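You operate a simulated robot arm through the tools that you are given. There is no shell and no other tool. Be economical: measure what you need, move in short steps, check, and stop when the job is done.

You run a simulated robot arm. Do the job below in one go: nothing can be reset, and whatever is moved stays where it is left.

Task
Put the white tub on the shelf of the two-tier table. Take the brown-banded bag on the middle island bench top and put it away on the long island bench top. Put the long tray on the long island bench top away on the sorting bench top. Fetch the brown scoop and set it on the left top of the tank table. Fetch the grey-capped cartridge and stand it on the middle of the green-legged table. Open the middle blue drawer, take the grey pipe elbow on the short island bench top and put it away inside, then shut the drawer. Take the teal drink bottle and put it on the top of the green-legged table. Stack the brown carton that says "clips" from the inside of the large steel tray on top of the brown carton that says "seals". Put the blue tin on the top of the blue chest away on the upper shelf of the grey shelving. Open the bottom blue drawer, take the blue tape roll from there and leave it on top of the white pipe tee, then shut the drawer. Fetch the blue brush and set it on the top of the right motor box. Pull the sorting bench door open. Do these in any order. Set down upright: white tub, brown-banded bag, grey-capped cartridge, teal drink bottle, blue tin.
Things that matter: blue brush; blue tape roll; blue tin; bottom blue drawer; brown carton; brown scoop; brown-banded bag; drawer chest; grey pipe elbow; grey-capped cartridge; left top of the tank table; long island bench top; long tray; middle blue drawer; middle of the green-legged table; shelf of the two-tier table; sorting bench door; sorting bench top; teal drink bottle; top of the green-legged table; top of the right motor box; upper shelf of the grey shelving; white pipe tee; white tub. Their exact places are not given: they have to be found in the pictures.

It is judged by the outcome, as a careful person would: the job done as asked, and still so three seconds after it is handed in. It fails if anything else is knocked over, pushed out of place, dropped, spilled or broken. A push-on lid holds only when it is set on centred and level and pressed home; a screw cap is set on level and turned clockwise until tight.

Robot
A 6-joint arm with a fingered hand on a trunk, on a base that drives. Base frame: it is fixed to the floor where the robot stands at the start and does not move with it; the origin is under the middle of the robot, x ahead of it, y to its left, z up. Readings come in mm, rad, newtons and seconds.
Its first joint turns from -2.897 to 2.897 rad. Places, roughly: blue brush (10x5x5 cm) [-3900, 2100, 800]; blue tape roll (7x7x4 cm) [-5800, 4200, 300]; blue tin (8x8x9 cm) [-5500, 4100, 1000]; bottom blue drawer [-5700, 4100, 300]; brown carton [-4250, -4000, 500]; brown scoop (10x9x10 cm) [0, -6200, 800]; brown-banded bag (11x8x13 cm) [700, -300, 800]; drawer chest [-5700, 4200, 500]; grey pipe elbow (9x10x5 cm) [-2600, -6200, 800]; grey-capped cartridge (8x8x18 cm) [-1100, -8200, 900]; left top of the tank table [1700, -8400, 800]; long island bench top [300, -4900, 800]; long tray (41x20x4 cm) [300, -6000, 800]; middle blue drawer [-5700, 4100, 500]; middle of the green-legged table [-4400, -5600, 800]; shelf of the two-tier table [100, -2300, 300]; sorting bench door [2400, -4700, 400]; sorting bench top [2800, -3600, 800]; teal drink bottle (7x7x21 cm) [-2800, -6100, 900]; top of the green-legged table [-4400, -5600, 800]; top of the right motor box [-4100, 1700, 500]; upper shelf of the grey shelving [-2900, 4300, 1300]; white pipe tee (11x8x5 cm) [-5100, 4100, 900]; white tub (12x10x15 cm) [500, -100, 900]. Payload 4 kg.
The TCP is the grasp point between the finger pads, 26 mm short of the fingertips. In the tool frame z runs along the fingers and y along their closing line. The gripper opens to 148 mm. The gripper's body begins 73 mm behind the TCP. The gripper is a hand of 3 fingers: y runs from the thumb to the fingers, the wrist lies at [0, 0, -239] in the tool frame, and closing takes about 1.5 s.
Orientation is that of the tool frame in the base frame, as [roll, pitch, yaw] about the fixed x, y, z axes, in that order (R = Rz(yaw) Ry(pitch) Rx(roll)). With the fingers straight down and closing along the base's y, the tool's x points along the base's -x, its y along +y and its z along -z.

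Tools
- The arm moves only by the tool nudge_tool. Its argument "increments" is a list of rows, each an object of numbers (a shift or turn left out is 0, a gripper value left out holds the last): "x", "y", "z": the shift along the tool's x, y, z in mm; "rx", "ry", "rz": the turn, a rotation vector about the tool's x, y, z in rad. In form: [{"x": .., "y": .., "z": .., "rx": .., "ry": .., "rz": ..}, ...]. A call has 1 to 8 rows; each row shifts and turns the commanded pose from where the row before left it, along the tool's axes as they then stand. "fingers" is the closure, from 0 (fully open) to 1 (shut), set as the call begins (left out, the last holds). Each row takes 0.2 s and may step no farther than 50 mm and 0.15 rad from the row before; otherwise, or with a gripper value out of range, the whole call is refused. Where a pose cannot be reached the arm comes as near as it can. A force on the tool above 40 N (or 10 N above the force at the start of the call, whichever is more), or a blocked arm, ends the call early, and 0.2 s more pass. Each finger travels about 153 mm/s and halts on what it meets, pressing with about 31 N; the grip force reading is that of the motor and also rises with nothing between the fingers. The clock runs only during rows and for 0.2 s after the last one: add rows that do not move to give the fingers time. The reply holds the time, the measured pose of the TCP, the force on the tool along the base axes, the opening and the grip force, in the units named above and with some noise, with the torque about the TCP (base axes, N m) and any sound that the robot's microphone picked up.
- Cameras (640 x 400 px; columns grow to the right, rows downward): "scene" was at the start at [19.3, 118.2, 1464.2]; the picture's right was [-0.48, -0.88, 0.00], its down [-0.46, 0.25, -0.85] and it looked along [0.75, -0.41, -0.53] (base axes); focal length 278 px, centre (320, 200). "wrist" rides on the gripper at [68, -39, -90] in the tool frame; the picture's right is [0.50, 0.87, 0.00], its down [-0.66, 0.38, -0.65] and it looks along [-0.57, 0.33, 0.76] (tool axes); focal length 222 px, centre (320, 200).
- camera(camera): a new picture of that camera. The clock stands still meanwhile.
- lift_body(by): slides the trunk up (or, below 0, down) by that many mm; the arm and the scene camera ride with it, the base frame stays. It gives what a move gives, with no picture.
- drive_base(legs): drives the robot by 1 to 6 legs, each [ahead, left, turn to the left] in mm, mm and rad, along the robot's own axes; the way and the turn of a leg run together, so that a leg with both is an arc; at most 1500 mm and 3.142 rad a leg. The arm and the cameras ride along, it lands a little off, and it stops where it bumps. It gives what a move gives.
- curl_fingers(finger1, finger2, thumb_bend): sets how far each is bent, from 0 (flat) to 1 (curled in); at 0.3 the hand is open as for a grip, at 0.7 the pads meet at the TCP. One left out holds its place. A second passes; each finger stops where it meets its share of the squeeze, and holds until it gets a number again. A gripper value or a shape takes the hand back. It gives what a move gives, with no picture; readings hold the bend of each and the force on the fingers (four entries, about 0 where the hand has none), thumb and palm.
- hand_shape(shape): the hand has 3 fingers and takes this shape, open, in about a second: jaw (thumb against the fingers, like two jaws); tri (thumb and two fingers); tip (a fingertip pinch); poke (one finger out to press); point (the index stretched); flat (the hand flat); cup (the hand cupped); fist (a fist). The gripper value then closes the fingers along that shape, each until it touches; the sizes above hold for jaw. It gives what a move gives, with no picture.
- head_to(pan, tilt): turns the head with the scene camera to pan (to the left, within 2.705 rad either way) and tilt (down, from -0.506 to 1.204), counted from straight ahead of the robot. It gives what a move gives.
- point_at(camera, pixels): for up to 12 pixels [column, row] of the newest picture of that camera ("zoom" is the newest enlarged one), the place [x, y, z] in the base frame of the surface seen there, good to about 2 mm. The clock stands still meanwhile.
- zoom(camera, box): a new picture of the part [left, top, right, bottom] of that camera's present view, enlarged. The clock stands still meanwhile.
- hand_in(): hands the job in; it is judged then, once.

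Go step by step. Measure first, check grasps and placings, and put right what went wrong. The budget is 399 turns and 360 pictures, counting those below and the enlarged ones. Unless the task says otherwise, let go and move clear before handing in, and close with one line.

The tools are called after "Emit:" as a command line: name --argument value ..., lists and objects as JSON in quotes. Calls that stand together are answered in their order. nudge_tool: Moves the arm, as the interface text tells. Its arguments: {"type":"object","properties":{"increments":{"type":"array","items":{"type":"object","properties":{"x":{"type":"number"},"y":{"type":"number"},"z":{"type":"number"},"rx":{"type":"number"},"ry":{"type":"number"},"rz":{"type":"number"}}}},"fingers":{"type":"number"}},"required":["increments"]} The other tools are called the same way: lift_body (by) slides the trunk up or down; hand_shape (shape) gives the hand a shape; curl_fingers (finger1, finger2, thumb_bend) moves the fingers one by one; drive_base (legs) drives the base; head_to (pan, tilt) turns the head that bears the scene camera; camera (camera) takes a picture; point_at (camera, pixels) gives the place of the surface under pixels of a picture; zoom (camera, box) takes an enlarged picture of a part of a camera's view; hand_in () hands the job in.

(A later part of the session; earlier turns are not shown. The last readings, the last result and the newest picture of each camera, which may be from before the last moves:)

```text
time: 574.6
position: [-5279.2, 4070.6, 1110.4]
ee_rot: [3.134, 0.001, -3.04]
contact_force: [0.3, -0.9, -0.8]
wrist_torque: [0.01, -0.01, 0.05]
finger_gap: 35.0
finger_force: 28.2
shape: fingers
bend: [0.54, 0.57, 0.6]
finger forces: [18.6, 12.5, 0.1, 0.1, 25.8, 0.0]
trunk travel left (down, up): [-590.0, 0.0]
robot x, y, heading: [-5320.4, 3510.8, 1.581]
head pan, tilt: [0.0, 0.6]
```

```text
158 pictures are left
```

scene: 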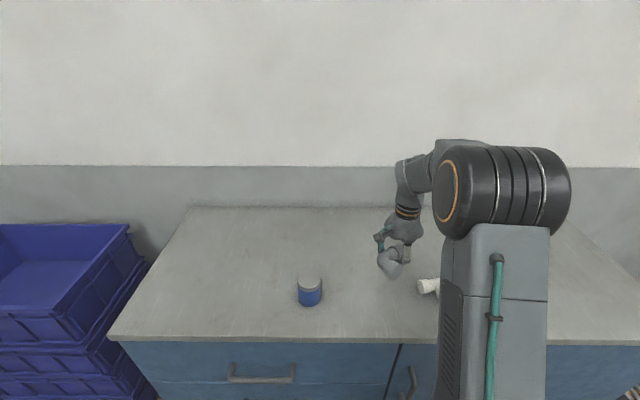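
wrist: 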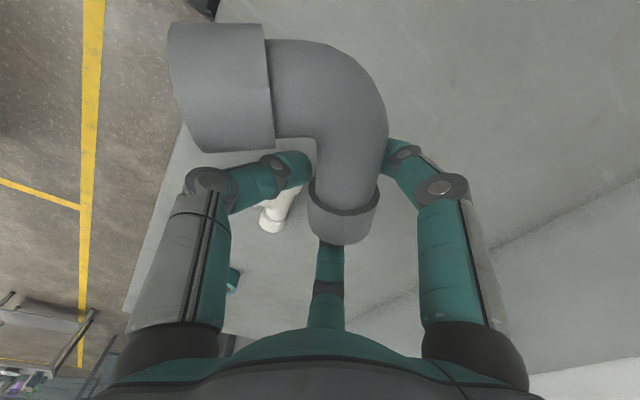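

Clear of the tee. Lower and release.

Emit:
nudge_tool --increments '[{"z": 45}, {"z": 45}, {"z": 45}, {"z": 15}, {}]'

Emit:
nudge_tool --increments '[{"z": 3}, {"z": 2}, {}]'

Emit:
curl_fingers --finger1 0.42 --finger2 0.42 --thumb_bend 0.42

Emit:
nudge_tool --increments '[{"z": -30}, {"z": -45}, {"z": -45}, {"z": -45}, {}]'

Emit:
camera --camera "wrist"

```text
time: 575.8
position: [-5280.1, 4069.1, 961.3]
ee_rot: [3.133, 0.002, -3.038]
contact_force: [-0.2, -0.6, -1.2]
wrist_torque: [0.02, -0.04, 0.0]
finger_gap: 34.8
finger_force: 28.5
shape: fingers
bend: [0.54, 0.57, 0.6]
finger forces: [19.1, 11.8, 0.0, 0.1, 26.2, 0.0]
trunk travel left (down, up): [-590.0, 0.0]
robot x, y, heading: [-5319.5, 3509.4, 1.587]
head pan, tilt: [0.0, 0.6]
```

```text
time: 576.6
position: [-5280.0, 4070.0, 955.7]
ee_rot: [3.134, 0.002, -3.039]
contact_force: [-1.0, 0.1, 1.5]
wrist_torque: [0.04, -0.04, 0.0]
finger_gap: 34.9
finger_force: 27.5
shape: fingers
bend: [0.54, 0.57, 0.6]
finger forces: [18.9, 11.8, 0.0, 0.0, 26.1, 0.0]
trunk travel left (down, up): [-590.0, 0.0]
robot x, y, heading: [-5321.3, 3513.3, 1.584]
head pan, tilt: [0.0, 0.6]
```

```text
time: 577.6
position: [-5281.7, 4070.5, 957.3]
ee_rot: [3.135, 0.001, -3.039]
contact_force: [-0.6, -0.1, -0.6]
wrist_torque: [-0.01, 0.0, 0.01]
finger_gap: 88.0
finger_force: 0.0
shape: fingers
bend: [0.42, 0.42, 0.42]
finger forces: [0.1, 0.1, 0.0, 0.0, 0.1, 0.1]
trunk travel left (down, up): [-590.0, 0.0]
robot x, y, heading: [-5322.3, 3508.3, 1.587]
head pan, tilt: [0.0, 0.6]
```

```text
time: 578.8
position: [-5280.4, 4068.5, 1119.8]
ee_rot: [3.134, 0.002, -3.038]
contact_force: [-0.3, 0.4, 0.0]
wrist_torque: [-0.01, 0.01, -0.01]
finger_gap: 88.1
finger_force: 0.0
shape: fingers
bend: [0.42, 0.42, 0.42]
finger forces: [0.0, 0.0, 0.0, 0.0, 0.1, 0.0]
trunk travel left (down, up): [-590.0, 0.0]
robot x, y, heading: [-5315.6, 3511.9, 1.583]
head pan, tilt: [0.0, 0.6]
```

```text
157 pictures are left
```

wrist: 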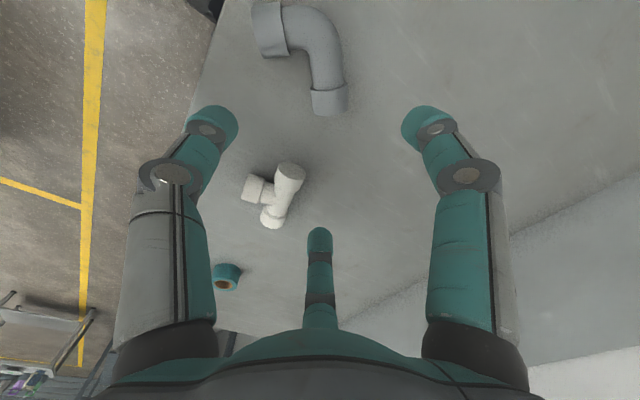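

Elbow parked. Now back off, level the hand (closing vertically) and lower toward the middle drawer handle at (-5660,3905,512).

Emit:
drive_base --legs '[[-430, 0, -0.01], [0, 380, 0]]'

Emit:
nudge_tool --fingers 0.0 --increments '[{"rx": -0.143}, {"rx": -0.143}, {"rx": -0.143}, {"rx": -0.143}, {"rx": -0.143}, {"rx": -0.143}, {"rx": -0.143}, {"rx": -0.143}]'

Emit:
nudge_tool --increments '[{"rx": -0.143}, {"rx": -0.143}, {"rx": -0.141}, {}]'

Emit:
lift_body --by -400

Emit:
lift_body --by -190

Emit:
camera --camera "wrist"

Emit:
camera --camera "scene"

```text
time: 583.5
position: [-5659.7, 3637.2, 1119.8]
ee_rot: [3.135, 0.002, -3.052]
contact_force: [0.0, 0.2, -0.2]
wrist_torque: [0.01, 0.01, -0.03]
finger_gap: 88.2
finger_force: 0.0
shape: fingers
bend: [0.42, 0.42, 0.42]
finger forces: [0.1, 0.0, 0.0, 0.0, 0.0, 0.0]
trunk travel left (down, up): [-590.0, 0.0]
robot x, y, heading: [-5707.9, 3078.6, 1.571]
head pan, tilt: [0.0, 0.6]
```

```text
time: 585.3
position: [-5660.9, 3643.9, 1145.0]
ee_rot: [2.079, -0.047, -3.017]
contact_force: [-0.1, 0.0, -0.4]
wrist_torque: [0.0, -0.01, -0.01]
finger_gap: 147.8
finger_force: 0.0
shape: jaw
bend: [0.3, 0.3, 0.3]
finger forces: [0.0, 0.0, 0.0, 0.0, 0.0, 0.0]
out of reach, approached as far as the arm can: row 5, 6, 8
trunk travel left (down, up): [-590.0, 0.0]
robot x, y, heading: [-5707.7, 3078.9, 1.571]
head pan, tilt: [0.0, 0.6]
```

```text
time: 586.3
position: [-5603.6, 3674.1, 1283.7]
ee_rot: [1.664, -0.05, -3.012]
contact_force: [0.3, 0.3, -0.6]
wrist_torque: [-0.01, 0.0, 0.01]
finger_gap: 147.9
finger_force: 0.1
shape: jaw
bend: [0.3, 0.3, 0.3]
finger forces: [0.0, 0.0, 0.0, 0.0, 0.0, 0.0]
out of reach, approached as far as the arm can: row 1, 2, 3
trunk travel left (down, up): [-590.0, 0.0]
robot x, y, heading: [-5706.3, 3073.6, 1.57]
head pan, tilt: [0.0, 0.6]
```

```text
time: 590.1
position: [-5602.8, 3674.1, 883.6]
ee_rot: [1.664, -0.05, -3.012]
contact_force: [0.6, 0.0, 0.1]
wrist_torque: [0.0, 0.02, 0.0]
finger_gap: 147.7
finger_force: 0.0
shape: jaw
bend: [0.3, 0.3, 0.3]
finger forces: [0.0, 0.1, 0.0, 0.1, 0.0, 0.0]
trunk travel left (down, up): [-190.0, 400.0]
robot x, y, heading: [-5704.5, 3081.8, 1.57]
head pan, tilt: [0.0, 0.6]
```

```text
time: 592.2
position: [-5602.7, 3674.4, 693.8]
ee_rot: [1.664, -0.049, -3.012]
contact_force: [0.1, 0.4, -0.1]
wrist_torque: [-0.01, -0.01, -0.01]
finger_gap: 148.3
finger_force: 0.1
shape: jaw
bend: [0.3, 0.3, 0.3]
finger forces: [0.0, 0.0, 0.0, 0.0, 0.0, 0.0]
trunk travel left (down, up): [0.0, 590.0]
robot x, y, heading: [-5705.7, 3073.7, 1.571]
head pan, tilt: [0.0, 0.6]
```

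```text
156 pictures are left
```

wrist: 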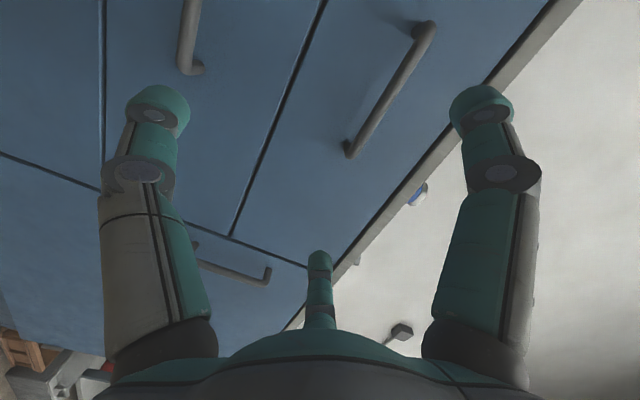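

```text
155 pictures are left
```

scene: 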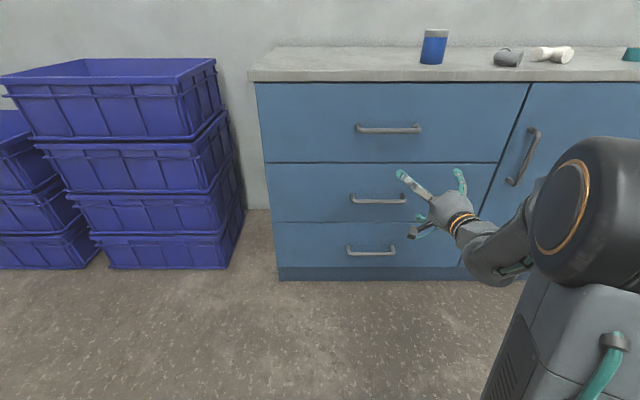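

Emit:
nudge_tool --increments '[{"rx": -0.02}, {}]'

Emit:
zoom --camera "scene" --box '[240, 100, 560, 290]'

Emit:
point_at --camera "zoom" --pixels '[[220, 197], [270, 200], [325, 200], [215, 300], [260, 303], [305, 305], [100, 125], [100, 240], [520, 130]]'

```text
time: 592.8
position: [-5603.4, 3674.9, 696.4]
ee_rot: [1.65, -0.052, -3.009]
contact_force: [0.3, 0.1, 0.6]
wrist_torque: [0.03, 0.02, -0.04]
finger_gap: 148.2
finger_force: 0.1
shape: jaw
bend: [0.3, 0.3, 0.3]
finger forces: [0.0, 0.0, 0.0, 0.0, 0.0, 0.0]
out of reach, approached as far as the arm can: row 1
trunk travel left (down, up): [0.0, 590.0]
robot x, y, heading: [-5703.4, 3076.2, 1.571]
head pan, tilt: [0.0, 0.6]
```

```text
2.00 times, centred on (400, 195) of scene
```

zoom: 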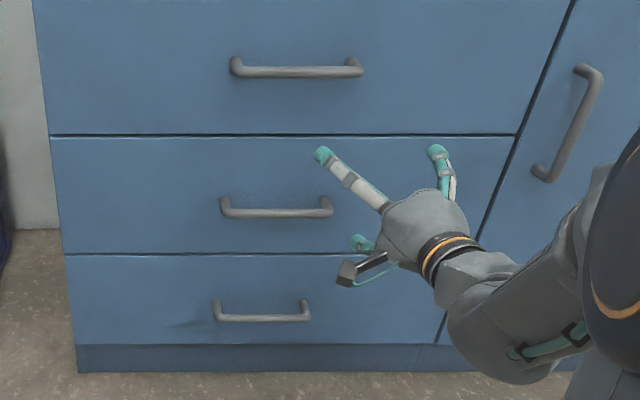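

```text
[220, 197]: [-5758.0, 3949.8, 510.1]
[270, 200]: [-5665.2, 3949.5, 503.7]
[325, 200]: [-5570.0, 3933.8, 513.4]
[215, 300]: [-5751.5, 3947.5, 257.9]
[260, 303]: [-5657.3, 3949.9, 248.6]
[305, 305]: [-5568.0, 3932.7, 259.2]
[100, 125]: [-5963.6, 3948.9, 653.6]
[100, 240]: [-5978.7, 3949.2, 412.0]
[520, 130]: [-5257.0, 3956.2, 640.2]
```

Emit:
nudge_tool --increments '[{"y": -40}, {"y": -40}, {"y": -40}, {}]'

```text
time: 593.8
position: [-5566.4, 3687.3, 675.4]
ee_rot: [1.658, -0.058, -3.007]
contact_force: [0.2, -0.1, 0.7]
wrist_torque: [-0.01, -0.01, -0.01]
finger_gap: 147.9
finger_force: 0.1
shape: jaw
bend: [0.3, 0.3, 0.3]
finger forces: [0.0, 0.0, 0.0, 0.1, 0.1, 0.0]
out of reach, approached as far as the arm can: row 1, 2, 3
trunk travel left (down, up): [0.0, 590.0]
robot x, y, heading: [-5702.3, 3078.1, 1.574]
head pan, tilt: [0.0, 0.6]
```

Emit:
nudge_tool --increments '[{"rx": 0.14}, {"rx": 0.14}, {"rx": 0.14}, {"rx": 0.14}, {}]'

```text
time: 595.0
position: [-5566.2, 3687.5, 675.9]
ee_rot: [2.204, -0.048, -3.013]
contact_force: [0.0, -0.3, 0.1]
wrist_torque: [0.03, 0.01, 0.03]
finger_gap: 147.8
finger_force: 0.1
shape: jaw
bend: [0.3, 0.3, 0.3]
finger forces: [0.1, 0.1, 0.1, 0.0, 0.1, 0.1]
trunk travel left (down, up): [0.0, 590.0]
robot x, y, heading: [-5707.5, 3078.5, 1.574]
head pan, tilt: [0.0, 0.6]
```

Emit:
nudge_tool --increments '[{"y": -32, "z": 23.6}, {"y": -32, "z": 23.6}, {"y": -32, "z": 23.6}, {"y": -32, "z": 23.6}, {"x": 45}, {"x": 45}, {}]'

```text
time: 596.6
position: [-5665.4, 3674.4, 523.2]
ee_rot: [2.206, -0.049, -3.011]
contact_force: [0.4, 0.6, 0.5]
wrist_torque: [0.0, 0.0, -0.03]
finger_gap: 147.9
finger_force: 0.1
shape: jaw
bend: [0.3, 0.3, 0.3]
finger forces: [0.0, 0.0, 0.0, 0.0, 0.1, 0.0]
trunk travel left (down, up): [0.0, 590.0]
robot x, y, heading: [-5707.4, 3077.2, 1.571]
head pan, tilt: [0.0, 0.6]
```

Emit:
nudge_tool --increments '[{"rx": -0.14}, {"rx": -0.14}, {}]'

Emit:
camera --camera "wrist"

Emit:
zoom --camera "scene" --box '[240, 100, 560, 290]'

```text
time: 597.4
position: [-5638.5, 3698.8, 574.9]
ee_rot: [1.942, -0.068, -3.004]
contact_force: [-0.6, 0.2, 0.2]
wrist_torque: [-0.02, 0.0, 0.02]
finger_gap: 148.1
finger_force: 0.0
shape: jaw
bend: [0.3, 0.3, 0.3]
finger forces: [0.1, 0.0, 0.1, 0.0, 0.1, 0.0]
out of reach, approached as far as the arm can: row 1, 2
trunk travel left (down, up): [0.0, 590.0]
robot x, y, heading: [-5703.8, 3080.3, 1.571]
head pan, tilt: [0.0, 0.6]
```

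```text
153 pictures are left
```

wrist: 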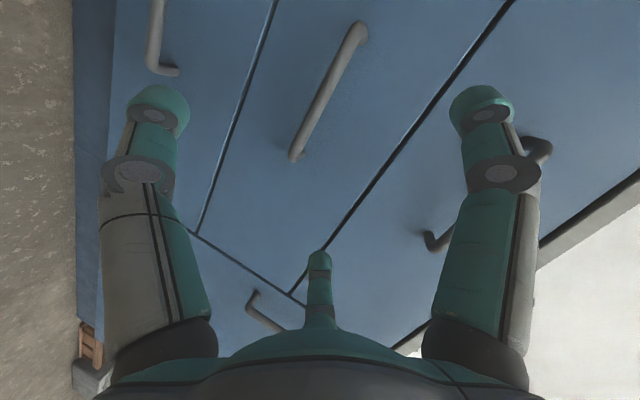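

```text
2.00 times, centred on (400, 195) of scene
```

zoom: 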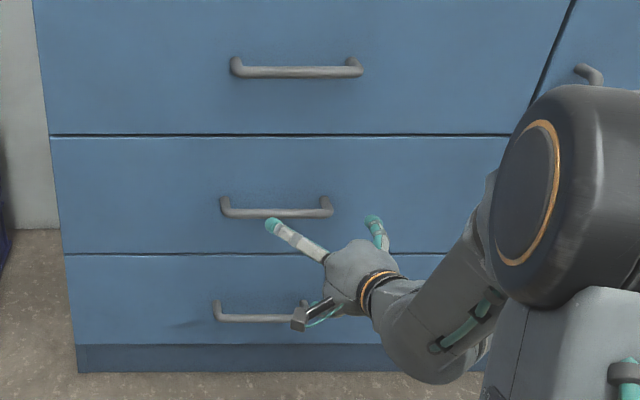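

The wrist cannot level this close in; I'll drive back 130 mm and extend the arm instead.

Emit:
drive_base --legs '[[-130, 0, 0]]'

Emit:
nudge_tool --increments '[{"z": 46.5, "y": 18}, {"z": 46.5, "y": 18}, {"y": -45, "z": 17}, {"x": 22, "y": -12}, {}]'

```text
time: 598.7
position: [-5639.1, 3564.9, 576.1]
ee_rot: [1.945, -0.067, -3.004]
contact_force: [-0.5, 0.3, -0.2]
wrist_torque: [0.02, 0.0, 0.01]
finger_gap: 147.7
finger_force: 0.1
shape: jaw
bend: [0.3, 0.3, 0.3]
finger forces: [0.0, 0.0, 0.0, 0.0, 0.0, 0.0]
trunk travel left (down, up): [0.0, 590.0]
robot x, y, heading: [-5706.8, 2943.7, 1.566]
head pan, tilt: [0.0, 0.6]
```

```text
time: 599.9
position: [-5670.8, 3665.1, 528.8]
ee_rot: [1.954, -0.075, -2.998]
contact_force: [-0.1, 0.4, -0.2]
wrist_torque: [0.04, -0.06, -0.01]
finger_gap: 147.9
finger_force: 0.1
shape: jaw
bend: [0.3, 0.3, 0.3]
finger forces: [0.1, 0.1, 0.0, 0.1, 0.0, 0.1]
out of reach, approached as far as the arm can: row 4
trunk travel left (down, up): [0.0, 590.0]
robot x, y, heading: [-5707.2, 2944.1, 1.566]
head pan, tilt: [0.0, 0.6]
```

Emit:
nudge_tool --increments '[{"y": -15, "z": 5}, {}]'

Emit:
drive_base --legs '[[150, 0, 0.005]]'

Emit:
camera --camera "wrist"

Emit:
zoom --camera "scene" --box '[240, 130, 560, 320]'

```text
time: 600.5
position: [-5664.9, 3671.0, 521.7]
ee_rot: [1.951, -0.072, -2.998]
contact_force: [-0.5, -0.5, 0.4]
wrist_torque: [-0.01, 0.0, -0.01]
finger_gap: 147.9
finger_force: 0.1
shape: jaw
bend: [0.3, 0.3, 0.3]
finger forces: [0.0, 0.1, 0.0, 0.1, 0.0, 0.0]
out of reach, approached as far as the arm can: row 1
trunk travel left (down, up): [0.0, 590.0]
robot x, y, heading: [-5704.6, 2942.3, 1.569]
head pan, tilt: [0.0, 0.6]
```

```text
time: 601.9
position: [-5667.8, 3822.3, 522.5]
ee_rot: [1.951, -0.072, -2.995]
contact_force: [-0.4, 0.3, -0.4]
wrist_torque: [0.04, -0.03, -0.01]
finger_gap: 148.1
finger_force: 0.1
shape: jaw
bend: [0.3, 0.3, 0.3]
finger forces: [0.0, 0.1, 0.0, 0.1, 0.0, 0.1]
trunk travel left (down, up): [0.0, 590.0]
robot x, y, heading: [-5706.0, 3097.5, 1.577]
head pan, tilt: [0.0, 0.6]
```

```text
151 pictures are left
```

wrist: 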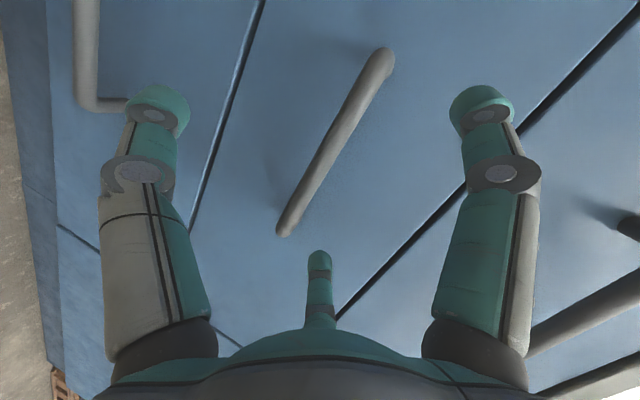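

```text
2.00 times, centred on (400, 225) of scene
```

zoom: 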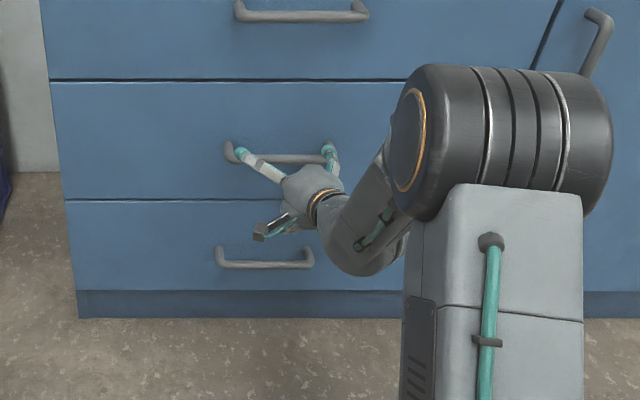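

Lined up with the middle handle. Advance 80 mm and close.

Emit:
drive_base --legs '[[78, 0, 0]]'

Emit:
nudge_tool --fingers 1.0 --increments '[{}, {}, {}, {}, {}, {}, {}, {}]'

Emit:
camera --camera "wrist"

```text
time: 602.9
position: [-5667.5, 3898.5, 522.8]
ee_rot: [1.952, -0.073, -2.995]
contact_force: [-1.6, -11.8, 0.2]
wrist_torque: [0.33, -0.06, -0.72]
finger_gap: 147.8
finger_force: 0.1
shape: jaw
bend: [0.3, 0.3, 0.3]
finger forces: [0.0, 11.6, 0.0, 0.1, 0.0, 0.0]
trunk travel left (down, up): [0.0, 590.0]
robot x, y, heading: [-5704.3, 3174.4, 1.574]
head pan, tilt: [0.0, 0.6]
```

```text
time: 604.7
position: [-5668.5, 3898.1, 519.4]
ee_rot: [1.959, -0.072, -2.995]
contact_force: [-8.6, -17.4, -25.9]
wrist_torque: [-0.74, -0.23, 0.27]
finger_gap: 9.3
finger_force: 30.6
shape: jaw
bend: [0.7, 0.81, 0.67]
finger forces: [25.2, 0.0, 0.1, 0.1, 39.9, 0.1]
trunk travel left (down, up): [0.0, 590.0]
robot x, y, heading: [-5708.6, 3171.6, 1.578]
head pan, tilt: [0.0, 0.6]
```

```text
149 pictures are left
```

wrist: 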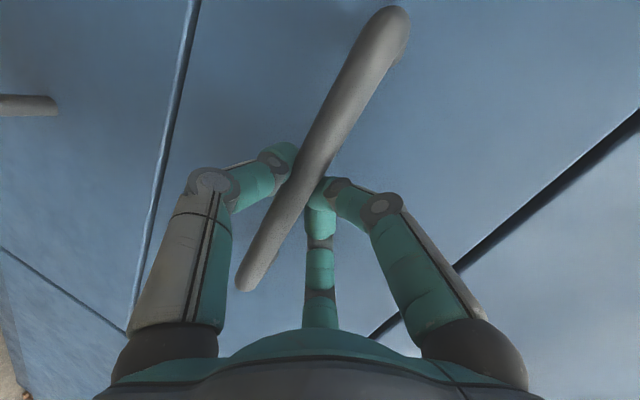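

The handle is in the grip. Pull the drawer by driving back 260 mm.

Emit:
drive_base --legs '[[-130, 0, 0], [-130, 0, 0]]'

Emit:
camera --camera "scene"

```text
time: 606.9
position: [-5668.1, 3638.1, 520.0]
ee_rot: [1.954, -0.072, -2.993]
contact_force: [-4.6, 1.3, -28.7]
wrist_torque: [-0.45, -0.29, 0.22]
finger_gap: 8.6
finger_force: 30.6
shape: jaw
bend: [0.7, 0.81, 0.65]
finger forces: [25.3, 0.1, 0.0, 0.0, 40.6, 0.1]
trunk travel left (down, up): [0.0, 590.0]
robot x, y, heading: [-5708.7, 2909.8, 1.575]
head pan, tilt: [0.0, 0.6]
```

```text
148 pictures are left
```

scene: 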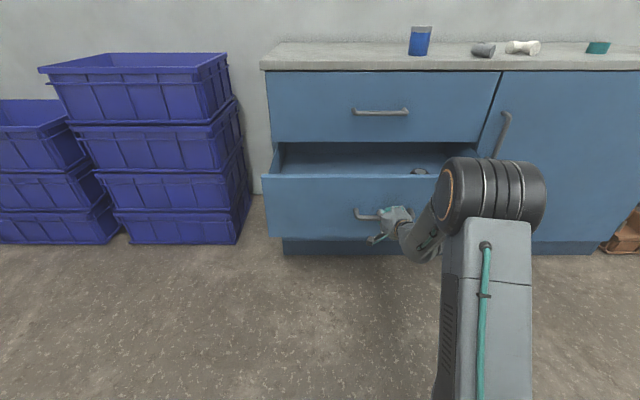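

The drawer is open. Release, back away, raise, and turn the hand down.

Emit:
nudge_tool --fingers 0.0 --increments '[{}, {}, {}, {}, {}, {}, {}, {}]'

Emit:
drive_base --legs '[[-180, 0, 0]]'

Emit:
lift_body --by 400

Emit:
lift_body --by 190

Emit:
nudge_tool --increments '[{"rx": 0.148}, {"rx": 0.148}, {"rx": 0.148}, {"rx": 0.148}, {"rx": 0.148}, {"rx": 0.148}, {"rx": 0.148}, {"rx": 0.148}]'

Emit:
camera --camera "scene"

```text
time: 608.7
position: [-5667.7, 3637.6, 520.7]
ee_rot: [1.953, -0.074, -2.994]
contact_force: [-0.3, -0.5, 0.2]
wrist_torque: [0.01, -0.01, -0.02]
finger_gap: 148.1
finger_force: 0.0
shape: jaw
bend: [0.3, 0.3, 0.3]
finger forces: [0.1, 0.0, 0.0, 0.0, 0.0, 0.1]
trunk travel left (down, up): [0.0, 590.0]
robot x, y, heading: [-5705.1, 2913.4, 1.57]
head pan, tilt: [0.0, 0.6]
```

```text
time: 610.2
position: [-5668.4, 3459.9, 521.3]
ee_rot: [1.954, -0.073, -2.995]
contact_force: [0.3, -0.3, 0.6]
wrist_torque: [0.0, 0.02, 0.0]
finger_gap: 147.9
finger_force: 0.0
shape: jaw
bend: [0.3, 0.3, 0.3]
finger forces: [0.1, 0.0, 0.0, 0.0, 0.1, 0.1]
trunk travel left (down, up): [0.0, 590.0]
robot x, y, heading: [-5703.0, 2730.9, 1.574]
head pan, tilt: [0.0, 0.6]
```

```text
time: 614.0
position: [-5667.6, 3458.5, 921.1]
ee_rot: [1.953, -0.074, -2.991]
contact_force: [-0.3, 0.1, -0.5]
wrist_torque: [0.01, 0.05, 0.01]
finger_gap: 147.9
finger_force: 0.1
shape: jaw
bend: [0.3, 0.3, 0.3]
finger forces: [0.0, 0.1, 0.1, 0.1, 0.1, 0.0]
trunk travel left (down, up): [-400.0, 190.0]
robot x, y, heading: [-5704.5, 2731.0, 1.571]
head pan, tilt: [0.0, 0.6]
```

```text
time: 616.1
position: [-5668.5, 3459.0, 1111.5]
ee_rot: [1.953, -0.074, -2.994]
contact_force: [-0.1, -0.6, -0.7]
wrist_torque: [0.0, 0.01, -0.04]
finger_gap: 147.9
finger_force: 0.1
shape: jaw
bend: [0.3, 0.3, 0.3]
finger forces: [0.0, 0.1, 0.1, 0.1, 0.0, 0.0]
trunk travel left (down, up): [-590.0, 0.0]
robot x, y, heading: [-5702.6, 2735.7, 1.576]
head pan, tilt: [0.0, 0.6]
```

```text
time: 617.9
position: [-5667.9, 3458.5, 1110.5]
ee_rot: [3.14, -0.072, -2.992]
contact_force: [0.5, -0.4, -0.1]
wrist_torque: [0.0, -0.01, -0.02]
finger_gap: 147.9
finger_force: 0.0
shape: jaw
bend: [0.3, 0.3, 0.3]
finger forces: [0.1, 0.0, 0.0, 0.1, 0.0, 0.0]
trunk travel left (down, up): [-590.0, 0.0]
robot x, y, heading: [-5703.1, 2735.9, 1.568]
head pan, tilt: [0.0, 0.6]
```

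```text
147 pictures are left
```

scene: 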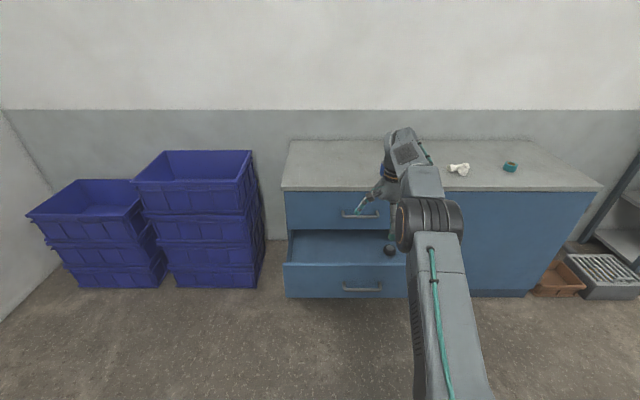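

Emit:
point_at --camera "scene" --pixels '[[290, 264], [345, 264], [340, 247], [320, 255], [375, 255], [390, 250], [292, 240], [400, 264], [340, 285]]'

Emit:
zoom --camera "scene" --box '[270, 180, 430, 310]'

```text
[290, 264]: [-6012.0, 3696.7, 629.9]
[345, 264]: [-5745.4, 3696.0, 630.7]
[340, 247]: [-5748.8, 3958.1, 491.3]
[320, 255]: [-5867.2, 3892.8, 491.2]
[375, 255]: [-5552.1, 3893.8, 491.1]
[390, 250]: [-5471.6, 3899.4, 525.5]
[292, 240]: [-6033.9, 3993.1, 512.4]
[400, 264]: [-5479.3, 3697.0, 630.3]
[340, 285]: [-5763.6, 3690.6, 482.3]
```

```text
3.08 times, centred on (350, 245) of scene
```

zoom: 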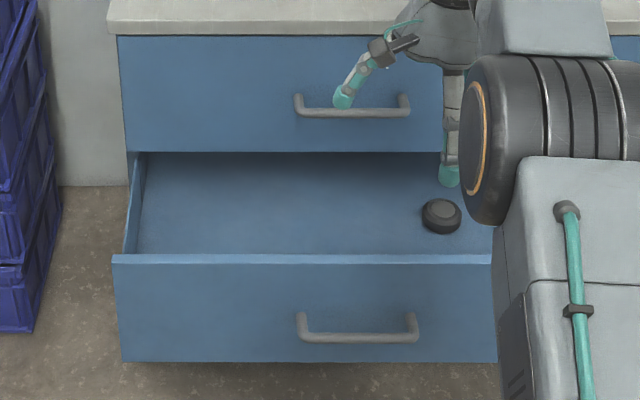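

Drawer floor z≈491, front edge at y 3697. Now fetch the elbow: retract the arm, drive to the right of the drawer.

Emit:
nudge_tool --increments '[{"y": -40, "ry": -0.072}, {"y": -40, "rz": 0.047}, {"y": -40}, {"y": -40}, {}]'

Emit:
drive_base --legs '[[0, -580, 0], [780, 0, 0]]'

Emit:
camera --camera "wrist"

Emit:
camera --camera "scene"

```text
time: 619.1
position: [-5646.7, 3299.3, 1111.4]
ee_rot: [3.135, -0.003, -3.04]
contact_force: [-0.2, 0.2, -0.5]
wrist_torque: [-0.01, -0.01, 0.01]
finger_gap: 148.1
finger_force: 0.0
shape: jaw
bend: [0.3, 0.3, 0.3]
finger forces: [0.0, 0.0, 0.1, 0.1, 0.0, 0.0]
trunk travel left (down, up): [-590.0, 0.0]
robot x, y, heading: [-5706.9, 2730.8, 1.575]
head pan, tilt: [0.0, 0.6]
```

```text
time: 626.2
position: [-5078.1, 4078.8, 1110.3]
ee_rot: [3.138, -0.001, -3.032]
contact_force: [0.3, -0.5, 1.7]
wrist_torque: [0.06, -0.01, -0.01]
finger_gap: 148.0
finger_force: 0.0
shape: jaw
bend: [0.3, 0.3, 0.3]
finger forces: [0.0, 0.0, 0.1, 0.0, 0.0, 0.1]
trunk travel left (down, up): [-590.0, 0.0]
robot x, y, heading: [-5129.3, 3513.8, 1.582]
head pan, tilt: [0.0, 0.6]
```

```text
145 pictures are left
```

wrist: 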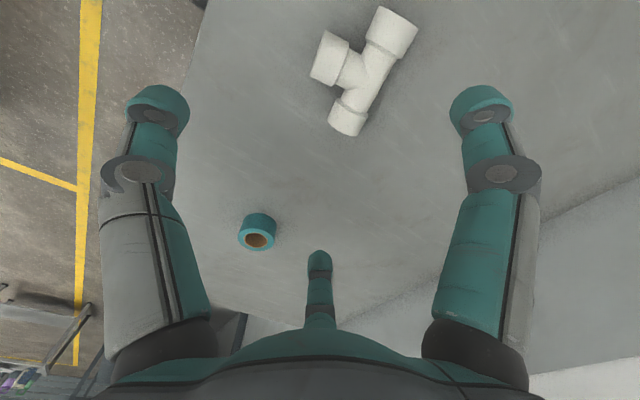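

```text
144 pictures are left
```

scene: 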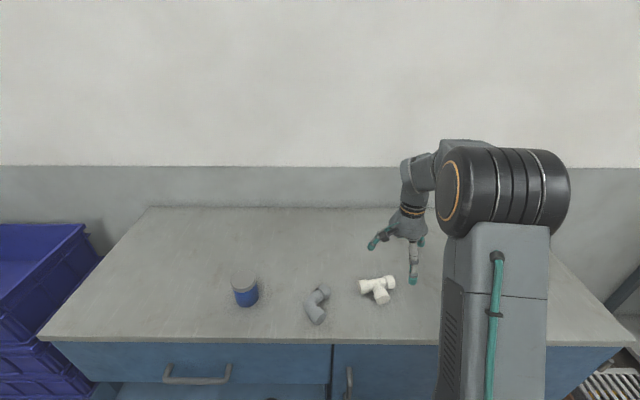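

Emit:
zoom --camera "scene" --box '[220, 250, 420, 340]'

Emit:
point_at --camera "zoom" --pixels '[[80, 90], [85, 105], [85, 180], [320, 130], [300, 190], [280, 170], [320, 225], [460, 125], [540, 105], [520, 160], [490, 120], [500, 135]]'

```text
3.20 times, centred on (320, 295) of scene
```

zoom: 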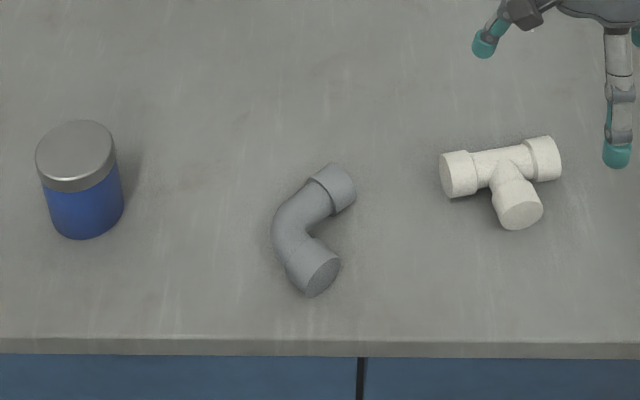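

```text
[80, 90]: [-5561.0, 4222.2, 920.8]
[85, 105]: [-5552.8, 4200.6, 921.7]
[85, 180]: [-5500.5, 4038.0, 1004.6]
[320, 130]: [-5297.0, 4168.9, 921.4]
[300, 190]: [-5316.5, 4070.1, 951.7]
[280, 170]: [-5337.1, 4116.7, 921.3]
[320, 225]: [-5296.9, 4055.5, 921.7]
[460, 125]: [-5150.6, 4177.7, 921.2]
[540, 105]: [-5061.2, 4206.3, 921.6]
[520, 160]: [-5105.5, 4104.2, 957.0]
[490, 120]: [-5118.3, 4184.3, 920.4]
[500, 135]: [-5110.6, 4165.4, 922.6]
```

Move over the elbow at (-5281,4070) and look.

Emit:
nudge_tool --increments '[{"x": 40.6, "y": 2.6}, {"x": 40.6, "y": 2.6}, {"x": 40.6, "y": 2.6}, {"x": 40.6, "y": 2.6}, {"x": 40.6, "y": 2.6}, {}]'

Emit:
curl_fingers --finger1 0.42 --finger2 0.42 --thumb_bend 0.42

Emit:
camera --camera "wrist"

Emit:
point_at --camera "wrist" --pixels '[[330, 95], [315, 100], [345, 95], [318, 70], [340, 65], [330, 108], [310, 50], [275, 30]]'

```text
time: 627.6
position: [-5281.2, 4070.6, 1112.4]
ee_rot: [3.136, -0.003, -3.032]
contact_force: [0.3, -0.3, -0.5]
wrist_torque: [0.0, -0.01, 0.0]
finger_gap: 148.1
finger_force: 0.1
shape: jaw
bend: [0.3, 0.3, 0.3]
finger forces: [0.1, 0.0, 0.0, 0.0, 0.0, 0.1]
trunk travel left (down, up): [-590.0, 0.0]
robot x, y, heading: [-5131.5, 3512.1, 1.585]
head pan, tilt: [0.0, 0.6]
```

```text
time: 628.6
position: [-5281.7, 4071.4, 1114.0]
ee_rot: [3.137, 0.0, -3.03]
contact_force: [0.1, 0.6, -0.3]
wrist_torque: [0.01, -0.03, 0.01]
finger_gap: 89.3
finger_force: 0.1
shape: fingers
bend: [0.42, 0.42, 0.42]
finger forces: [0.1, 0.0, 0.0, 0.1, 0.1, 0.0]
trunk travel left (down, up): [-590.0, 0.0]
robot x, y, heading: [-5129.0, 3510.8, 1.582]
head pan, tilt: [0.0, 0.6]
```

```text
142 pictures are left
```

wrist: 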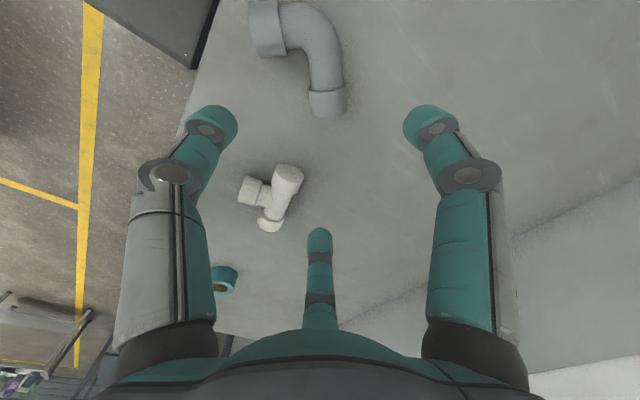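

```text
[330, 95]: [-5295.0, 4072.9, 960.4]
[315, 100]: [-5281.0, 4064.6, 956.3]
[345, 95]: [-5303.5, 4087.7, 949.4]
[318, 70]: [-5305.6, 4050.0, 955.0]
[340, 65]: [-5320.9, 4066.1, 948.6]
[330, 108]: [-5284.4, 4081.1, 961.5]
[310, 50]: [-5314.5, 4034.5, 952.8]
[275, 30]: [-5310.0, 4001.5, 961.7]
```

Emit:
nudge_tool --increments '[{"z": 45}, {"z": 45}, {"z": 45}, {"z": 21}, {}]'

Emit:
curl_fingers --finger1 0.95 --finger2 0.95 --thumb_bend 0.95

Emit:
nudge_tool --increments '[{"z": -20}, {"z": -45}, {"z": -45}, {"z": -45}, {}]'

Emit:
camera --camera "wrist"

```text
time: 629.8
position: [-5280.9, 4070.2, 954.5]
ee_rot: [3.138, 0.0, -3.03]
contact_force: [-0.7, 0.5, -0.1]
wrist_torque: [0.02, 0.0, -0.03]
finger_gap: 89.1
finger_force: 0.0
shape: fingers
bend: [0.42, 0.42, 0.42]
finger forces: [0.1, 0.0, 0.0, 0.0, 0.0, 0.1]
trunk travel left (down, up): [-590.0, 0.0]
robot x, y, heading: [-5132.0, 3511.0, 1.584]
head pan, tilt: [0.0, 0.6]
```

```text
time: 630.8
position: [-5281.0, 4069.6, 956.2]
ee_rot: [3.135, -0.003, -3.031]
contact_force: [0.7, -0.8, 3.2]
wrist_torque: [0.16, -0.02, -0.03]
finger_gap: 34.8
finger_force: 28.6
shape: fingers
bend: [0.53, 0.6, 0.61]
finger forces: [18.8, 13.5, 0.0, 0.1, 25.0, 0.0]
trunk travel left (down, up): [-590.0, 0.0]
robot x, y, heading: [-5132.6, 3512.1, 1.586]
head pan, tilt: [0.0, 0.6]
```

```text
time: 632.0
position: [-5281.4, 4072.1, 1111.3]
ee_rot: [3.136, -0.002, -3.031]
contact_force: [0.8, 0.2, -0.8]
wrist_torque: [-0.01, -0.02, -0.02]
finger_gap: 34.8
finger_force: 28.6
shape: fingers
bend: [0.53, 0.6, 0.75]
finger forces: [19.5, 11.5, 0.0, 0.0, 25.7, 0.0]
trunk travel left (down, up): [-590.0, 0.0]
robot x, y, heading: [-5127.4, 3509.8, 1.583]
head pan, tilt: [0.0, 0.6]
```

```text
141 pictures are left
```

wrist: 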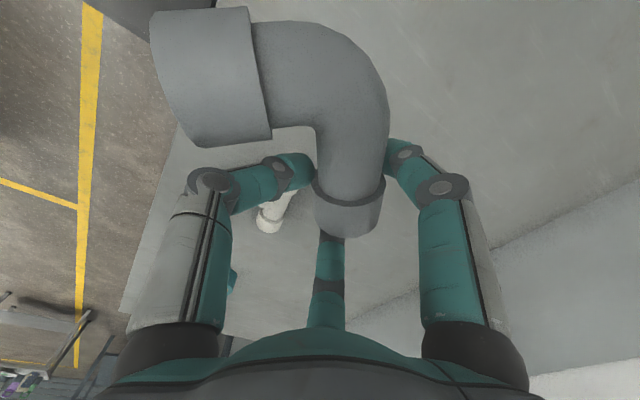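

Held. Back off, go in front of the drawer, position over it.

Emit:
drive_base --legs '[[-440, 0, -0.01], [0, 420, 0], [180, 0, 0]]'

Emit:
head_to --pan 0.0 --tilt 0.8

Emit:
camera --camera "scene"

Emit:
camera --camera "wrist"

```text
time: 638.0
position: [-5695.5, 3809.1, 1108.7]
ee_rot: [3.138, -0.002, -3.038]
contact_force: [0.6, 0.8, -0.9]
wrist_torque: [-0.02, -0.03, 0.02]
finger_gap: 34.9
finger_force: 29.0
shape: fingers
bend: [0.53, 0.6, 0.75]
finger forces: [19.5, 11.7, 0.0, 0.0, 25.6, 0.1]
trunk travel left (down, up): [-590.0, 0.0]
robot x, y, heading: [-5545.3, 3250.6, 1.581]
head pan, tilt: [0.0, 0.6]
```

```text
time: 638.7
position: [-5695.2, 3808.0, 1109.3]
ee_rot: [3.138, -0.001, -3.038]
contact_force: [-0.6, 0.2, -0.7]
wrist_torque: [0.01, -0.01, 0.0]
finger_gap: 34.9
finger_force: 28.4
shape: fingers
bend: [0.53, 0.6, 0.75]
finger forces: [19.6, 11.8, 0.0, 0.1, 25.7, 0.0]
trunk travel left (down, up): [-590.0, 0.0]
robot x, y, heading: [-5551.0, 3247.1, 1.58]
head pan, tilt: [0.0, 0.799]
```

```text
140 pictures are left
```

scene: 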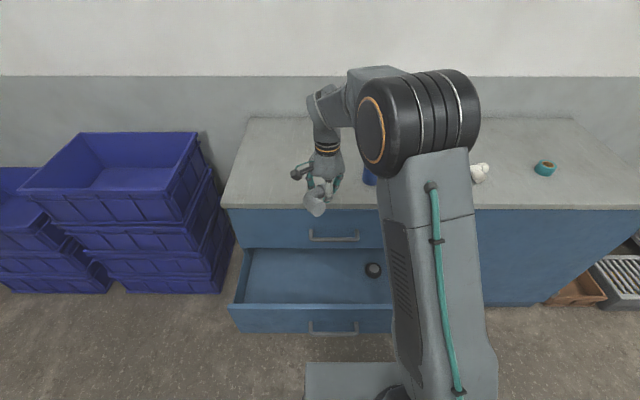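

```text
139 pictures are left
```

wrist: 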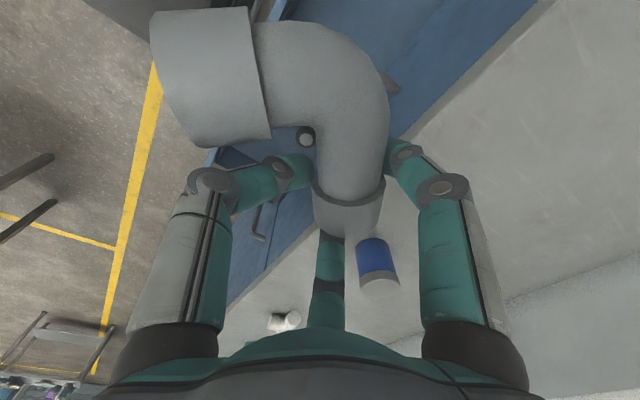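

Emit:
lift_body --by -400

Emit:
camera --camera "scene"

Emit:
camera --camera "wrist"

```text
time: 642.6
position: [-5695.5, 3809.4, 709.7]
ee_rot: [3.138, -0.003, -3.037]
contact_force: [0.1, 0.0, -0.9]
wrist_torque: [-0.01, -0.02, 0.02]
finger_gap: 34.9
finger_force: 28.6
shape: fingers
bend: [0.53, 0.6, 0.75]
finger forces: [19.4, 11.7, 0.0, 0.0, 25.9, 0.1]
trunk travel left (down, up): [-190.0, 400.0]
robot x, y, heading: [-5544.9, 3251.0, 1.578]
head pan, tilt: [0.0, 0.799]
```

```text
138 pictures are left
```

scene: 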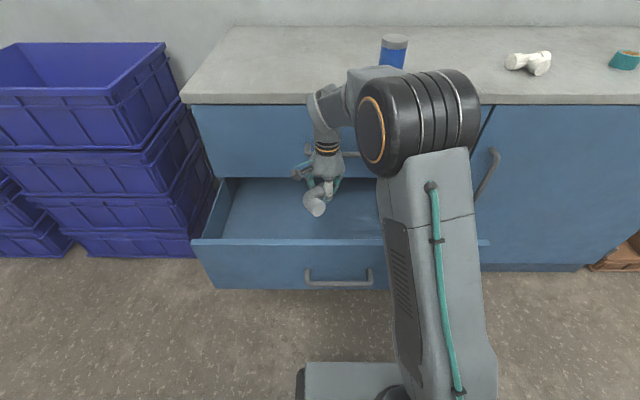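

```text
137 pictures are left
```

wrist: 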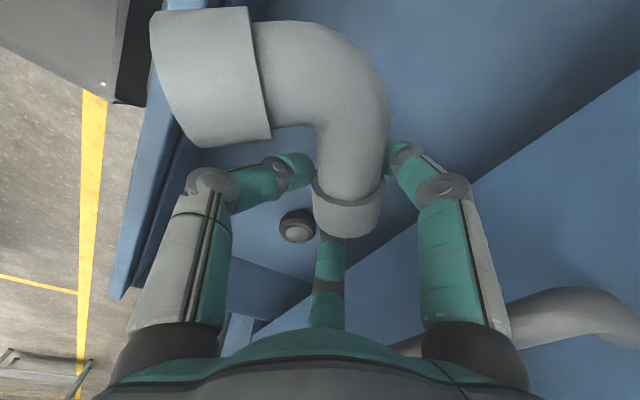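

Emit:
point_at --camera "scene" --pixels '[[314, 208], [306, 200], [320, 212], [335, 180], [318, 240], [355, 155], [340, 155]]'

Emit:
zoom --camera "scene" --box '[260, 110, 400, 260]'

```text
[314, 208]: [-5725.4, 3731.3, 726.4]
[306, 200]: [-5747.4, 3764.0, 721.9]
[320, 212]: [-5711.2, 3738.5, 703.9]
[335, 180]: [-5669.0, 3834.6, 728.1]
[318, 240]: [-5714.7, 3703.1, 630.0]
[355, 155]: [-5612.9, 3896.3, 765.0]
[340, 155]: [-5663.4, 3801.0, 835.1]
```

```text
2.67 times, centred on (330, 185) of scene
```

zoom: 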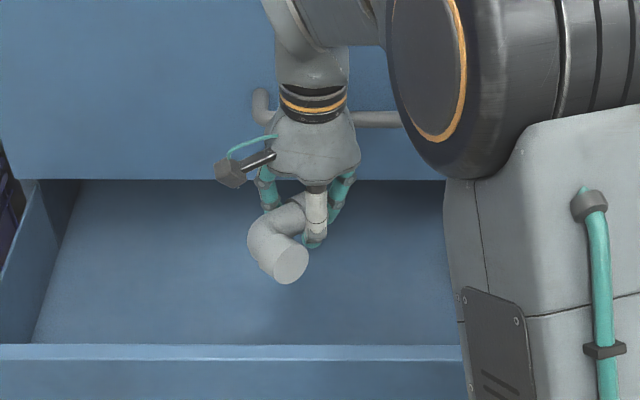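

The elbow's end would be close to the drawer front; turn the hand 60° so it points sideways, and shift slightly toward the robot.

Emit:
nudge_tool --increments '[{"y": -10, "rz": 0.15}, {"rz": 0.15}, {"rz": 0.15}, {"rz": 0.15}, {"rz": 0.15}, {"rz": 0.15}, {"rz": 0.15}, {}]'

Emit:
zoom --camera "scene" --box '[260, 110, 400, 260]'

```text
time: 644.4
position: [-5694.1, 3800.0, 710.3]
ee_rot: [3.139, -0.002, 2.194]
contact_force: [-0.2, -0.9, 0.0]
wrist_torque: [-0.01, -0.02, -0.03]
finger_gap: 34.9
finger_force: 28.4
shape: fingers
bend: [0.53, 0.6, 0.75]
finger forces: [19.6, 11.6, 0.0, 0.1, 25.7, 0.0]
trunk travel left (down, up): [-190.0, 400.0]
robot x, y, heading: [-5548.7, 3248.1, 1.574]
head pan, tilt: [0.0, 0.799]
```

```text
2.67 times, centred on (330, 185) of scene
```

zoom: 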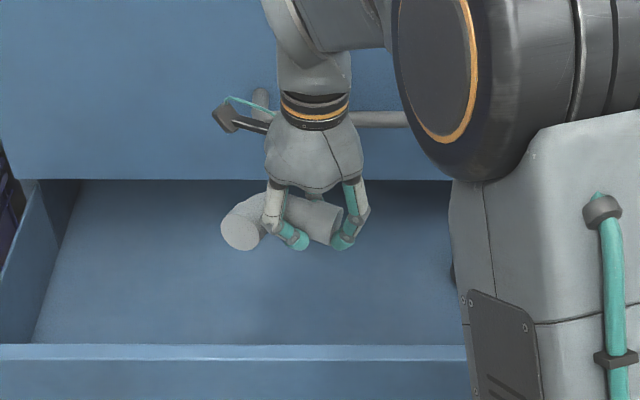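

Emit:
nudge_tool --increments '[{"x": -12, "y": -9}, {}]'

Emit:
lift_body --by -165

Emit:
zoom --camera "scene" --box '[240, 70, 420, 260]'

```text
time: 645.0
position: [-5693.7, 3784.8, 708.8]
ee_rot: [3.14, -0.003, 2.196]
contact_force: [0.0, -0.5, -1.3]
wrist_torque: [-0.06, -0.01, -0.01]
finger_gap: 34.8
finger_force: 28.3
shape: fingers
bend: [0.53, 0.6, 0.75]
finger forces: [19.7, 11.6, 0.0, 0.0, 25.9, 0.1]
trunk travel left (down, up): [-190.0, 400.0]
robot x, y, heading: [-5548.1, 3249.8, 1.58]
head pan, tilt: [0.0, 0.799]
```

```text
time: 646.8
position: [-5695.0, 3784.4, 544.6]
ee_rot: [3.14, -0.002, 2.196]
contact_force: [-0.4, -0.1, -1.0]
wrist_torque: [-0.05, -0.01, 0.02]
finger_gap: 34.7
finger_force: 28.9
shape: fingers
bend: [0.53, 0.6, 0.75]
finger forces: [19.6, 11.6, 0.1, 0.0, 25.8, 0.0]
trunk travel left (down, up): [-25.0, 565.0]
robot x, y, heading: [-5548.3, 3246.5, 1.579]
head pan, tilt: [0.0, 0.799]
```

```text
2.11 times, centred on (330, 165) of scene
```

zoom: 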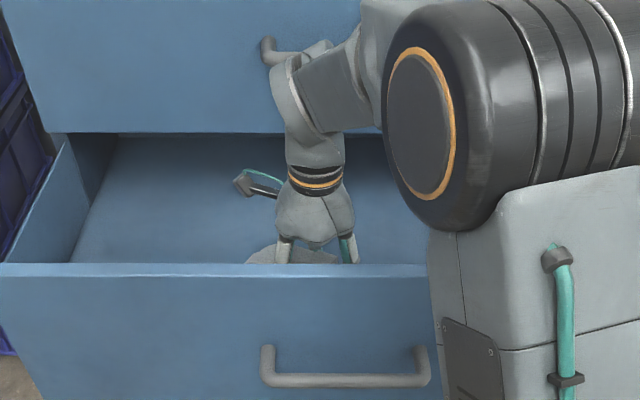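

Emit:
nudge_tool --increments '[{"z": 8}, {"z": 4}, {}]'

Emit:
nudge_tool --increments '[{"z": 3}, {"z": 2}, {}]'

```text
time: 647.6
position: [-5695.1, 3783.9, 531.7]
ee_rot: [3.14, -0.004, 2.196]
contact_force: [-0.5, -0.6, 0.2]
wrist_torque: [-0.02, -0.05, -0.02]
finger_gap: 34.9
finger_force: 28.6
shape: fingers
bend: [0.53, 0.6, 0.75]
finger forces: [19.5, 11.7, 0.1, 0.1, 25.6, 0.0]
trunk travel left (down, up): [-25.0, 565.0]
robot x, y, heading: [-5550.3, 3248.3, 1.575]
head pan, tilt: [0.0, 0.799]
```

```text
time: 648.4
position: [-5694.3, 3784.6, 528.0]
ee_rot: [3.141, -0.003, 2.196]
contact_force: [0.1, -0.2, 0.2]
wrist_torque: [-0.02, 0.0, 0.0]
finger_gap: 35.0
finger_force: 29.2
shape: fingers
bend: [0.53, 0.6, 0.75]
finger forces: [19.6, 11.5, 0.0, 0.1, 25.8, 0.0]
trunk travel left (down, up): [-25.0, 565.0]
robot x, y, heading: [-5546.4, 3253.3, 1.578]
head pan, tilt: [0.0, 0.799]
```

Weight is off the hand. Release and rise out.

Emit:
curl_fingers --finger1 0.43 --finger2 0.43 --thumb_bend 0.43

Emit:
nudge_tool --increments '[{"z": -20}, {"z": -20}, {}]'

Emit:
lift_body --by 400

Emit:
camera --camera "scene"

```text
time: 649.4
position: [-5694.1, 3784.3, 528.8]
ee_rot: [3.14, -0.002, 2.195]
contact_force: [0.8, 0.3, 0.5]
wrist_torque: [0.01, -0.04, -0.02]
finger_gap: 84.5
finger_force: 0.9
shape: fingers
bend: [0.43, 0.43, 0.43]
finger forces: [0.0, 0.0, 0.1, 0.0, 0.1, 0.1]
trunk travel left (down, up): [-25.0, 565.0]
robot x, y, heading: [-5552.0, 3251.9, 1.579]
head pan, tilt: [0.0, 0.799]
```

```text
time: 650.2
position: [-5693.8, 3785.5, 567.4]
ee_rot: [3.14, -0.004, 2.195]
contact_force: [0.2, -1.1, -0.1]
wrist_torque: [0.0, 0.01, 0.03]
finger_gap: 84.6
finger_force: 0.0
shape: fingers
bend: [0.43, 0.43, 0.43]
finger forces: [0.0, 0.0, 0.0, 0.1, 0.1, 0.0]
trunk travel left (down, up): [-25.0, 565.0]
robot x, y, heading: [-5549.4, 3249.3, 1.577]
head pan, tilt: [0.0, 0.799]
```

```text
time: 654.1
position: [-5693.7, 3784.4, 967.3]
ee_rot: [3.14, -0.003, 2.196]
contact_force: [0.6, 0.2, 0.2]
wrist_torque: [0.0, -0.02, 0.05]
finger_gap: 84.7
finger_force: 0.2
shape: fingers
bend: [0.43, 0.43, 0.43]
finger forces: [0.0, 0.1, 0.1, 0.0, 0.0, 0.0]
trunk travel left (down, up): [-425.0, 165.0]
robot x, y, heading: [-5548.9, 3251.0, 1.577]
head pan, tilt: [0.0, 0.799]
```

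```text
133 pictures are left
```

scene: 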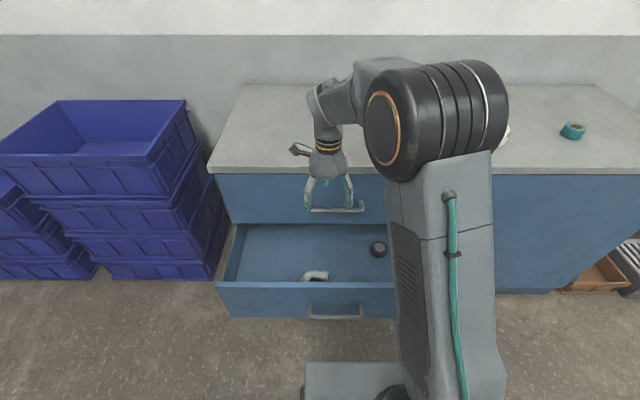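

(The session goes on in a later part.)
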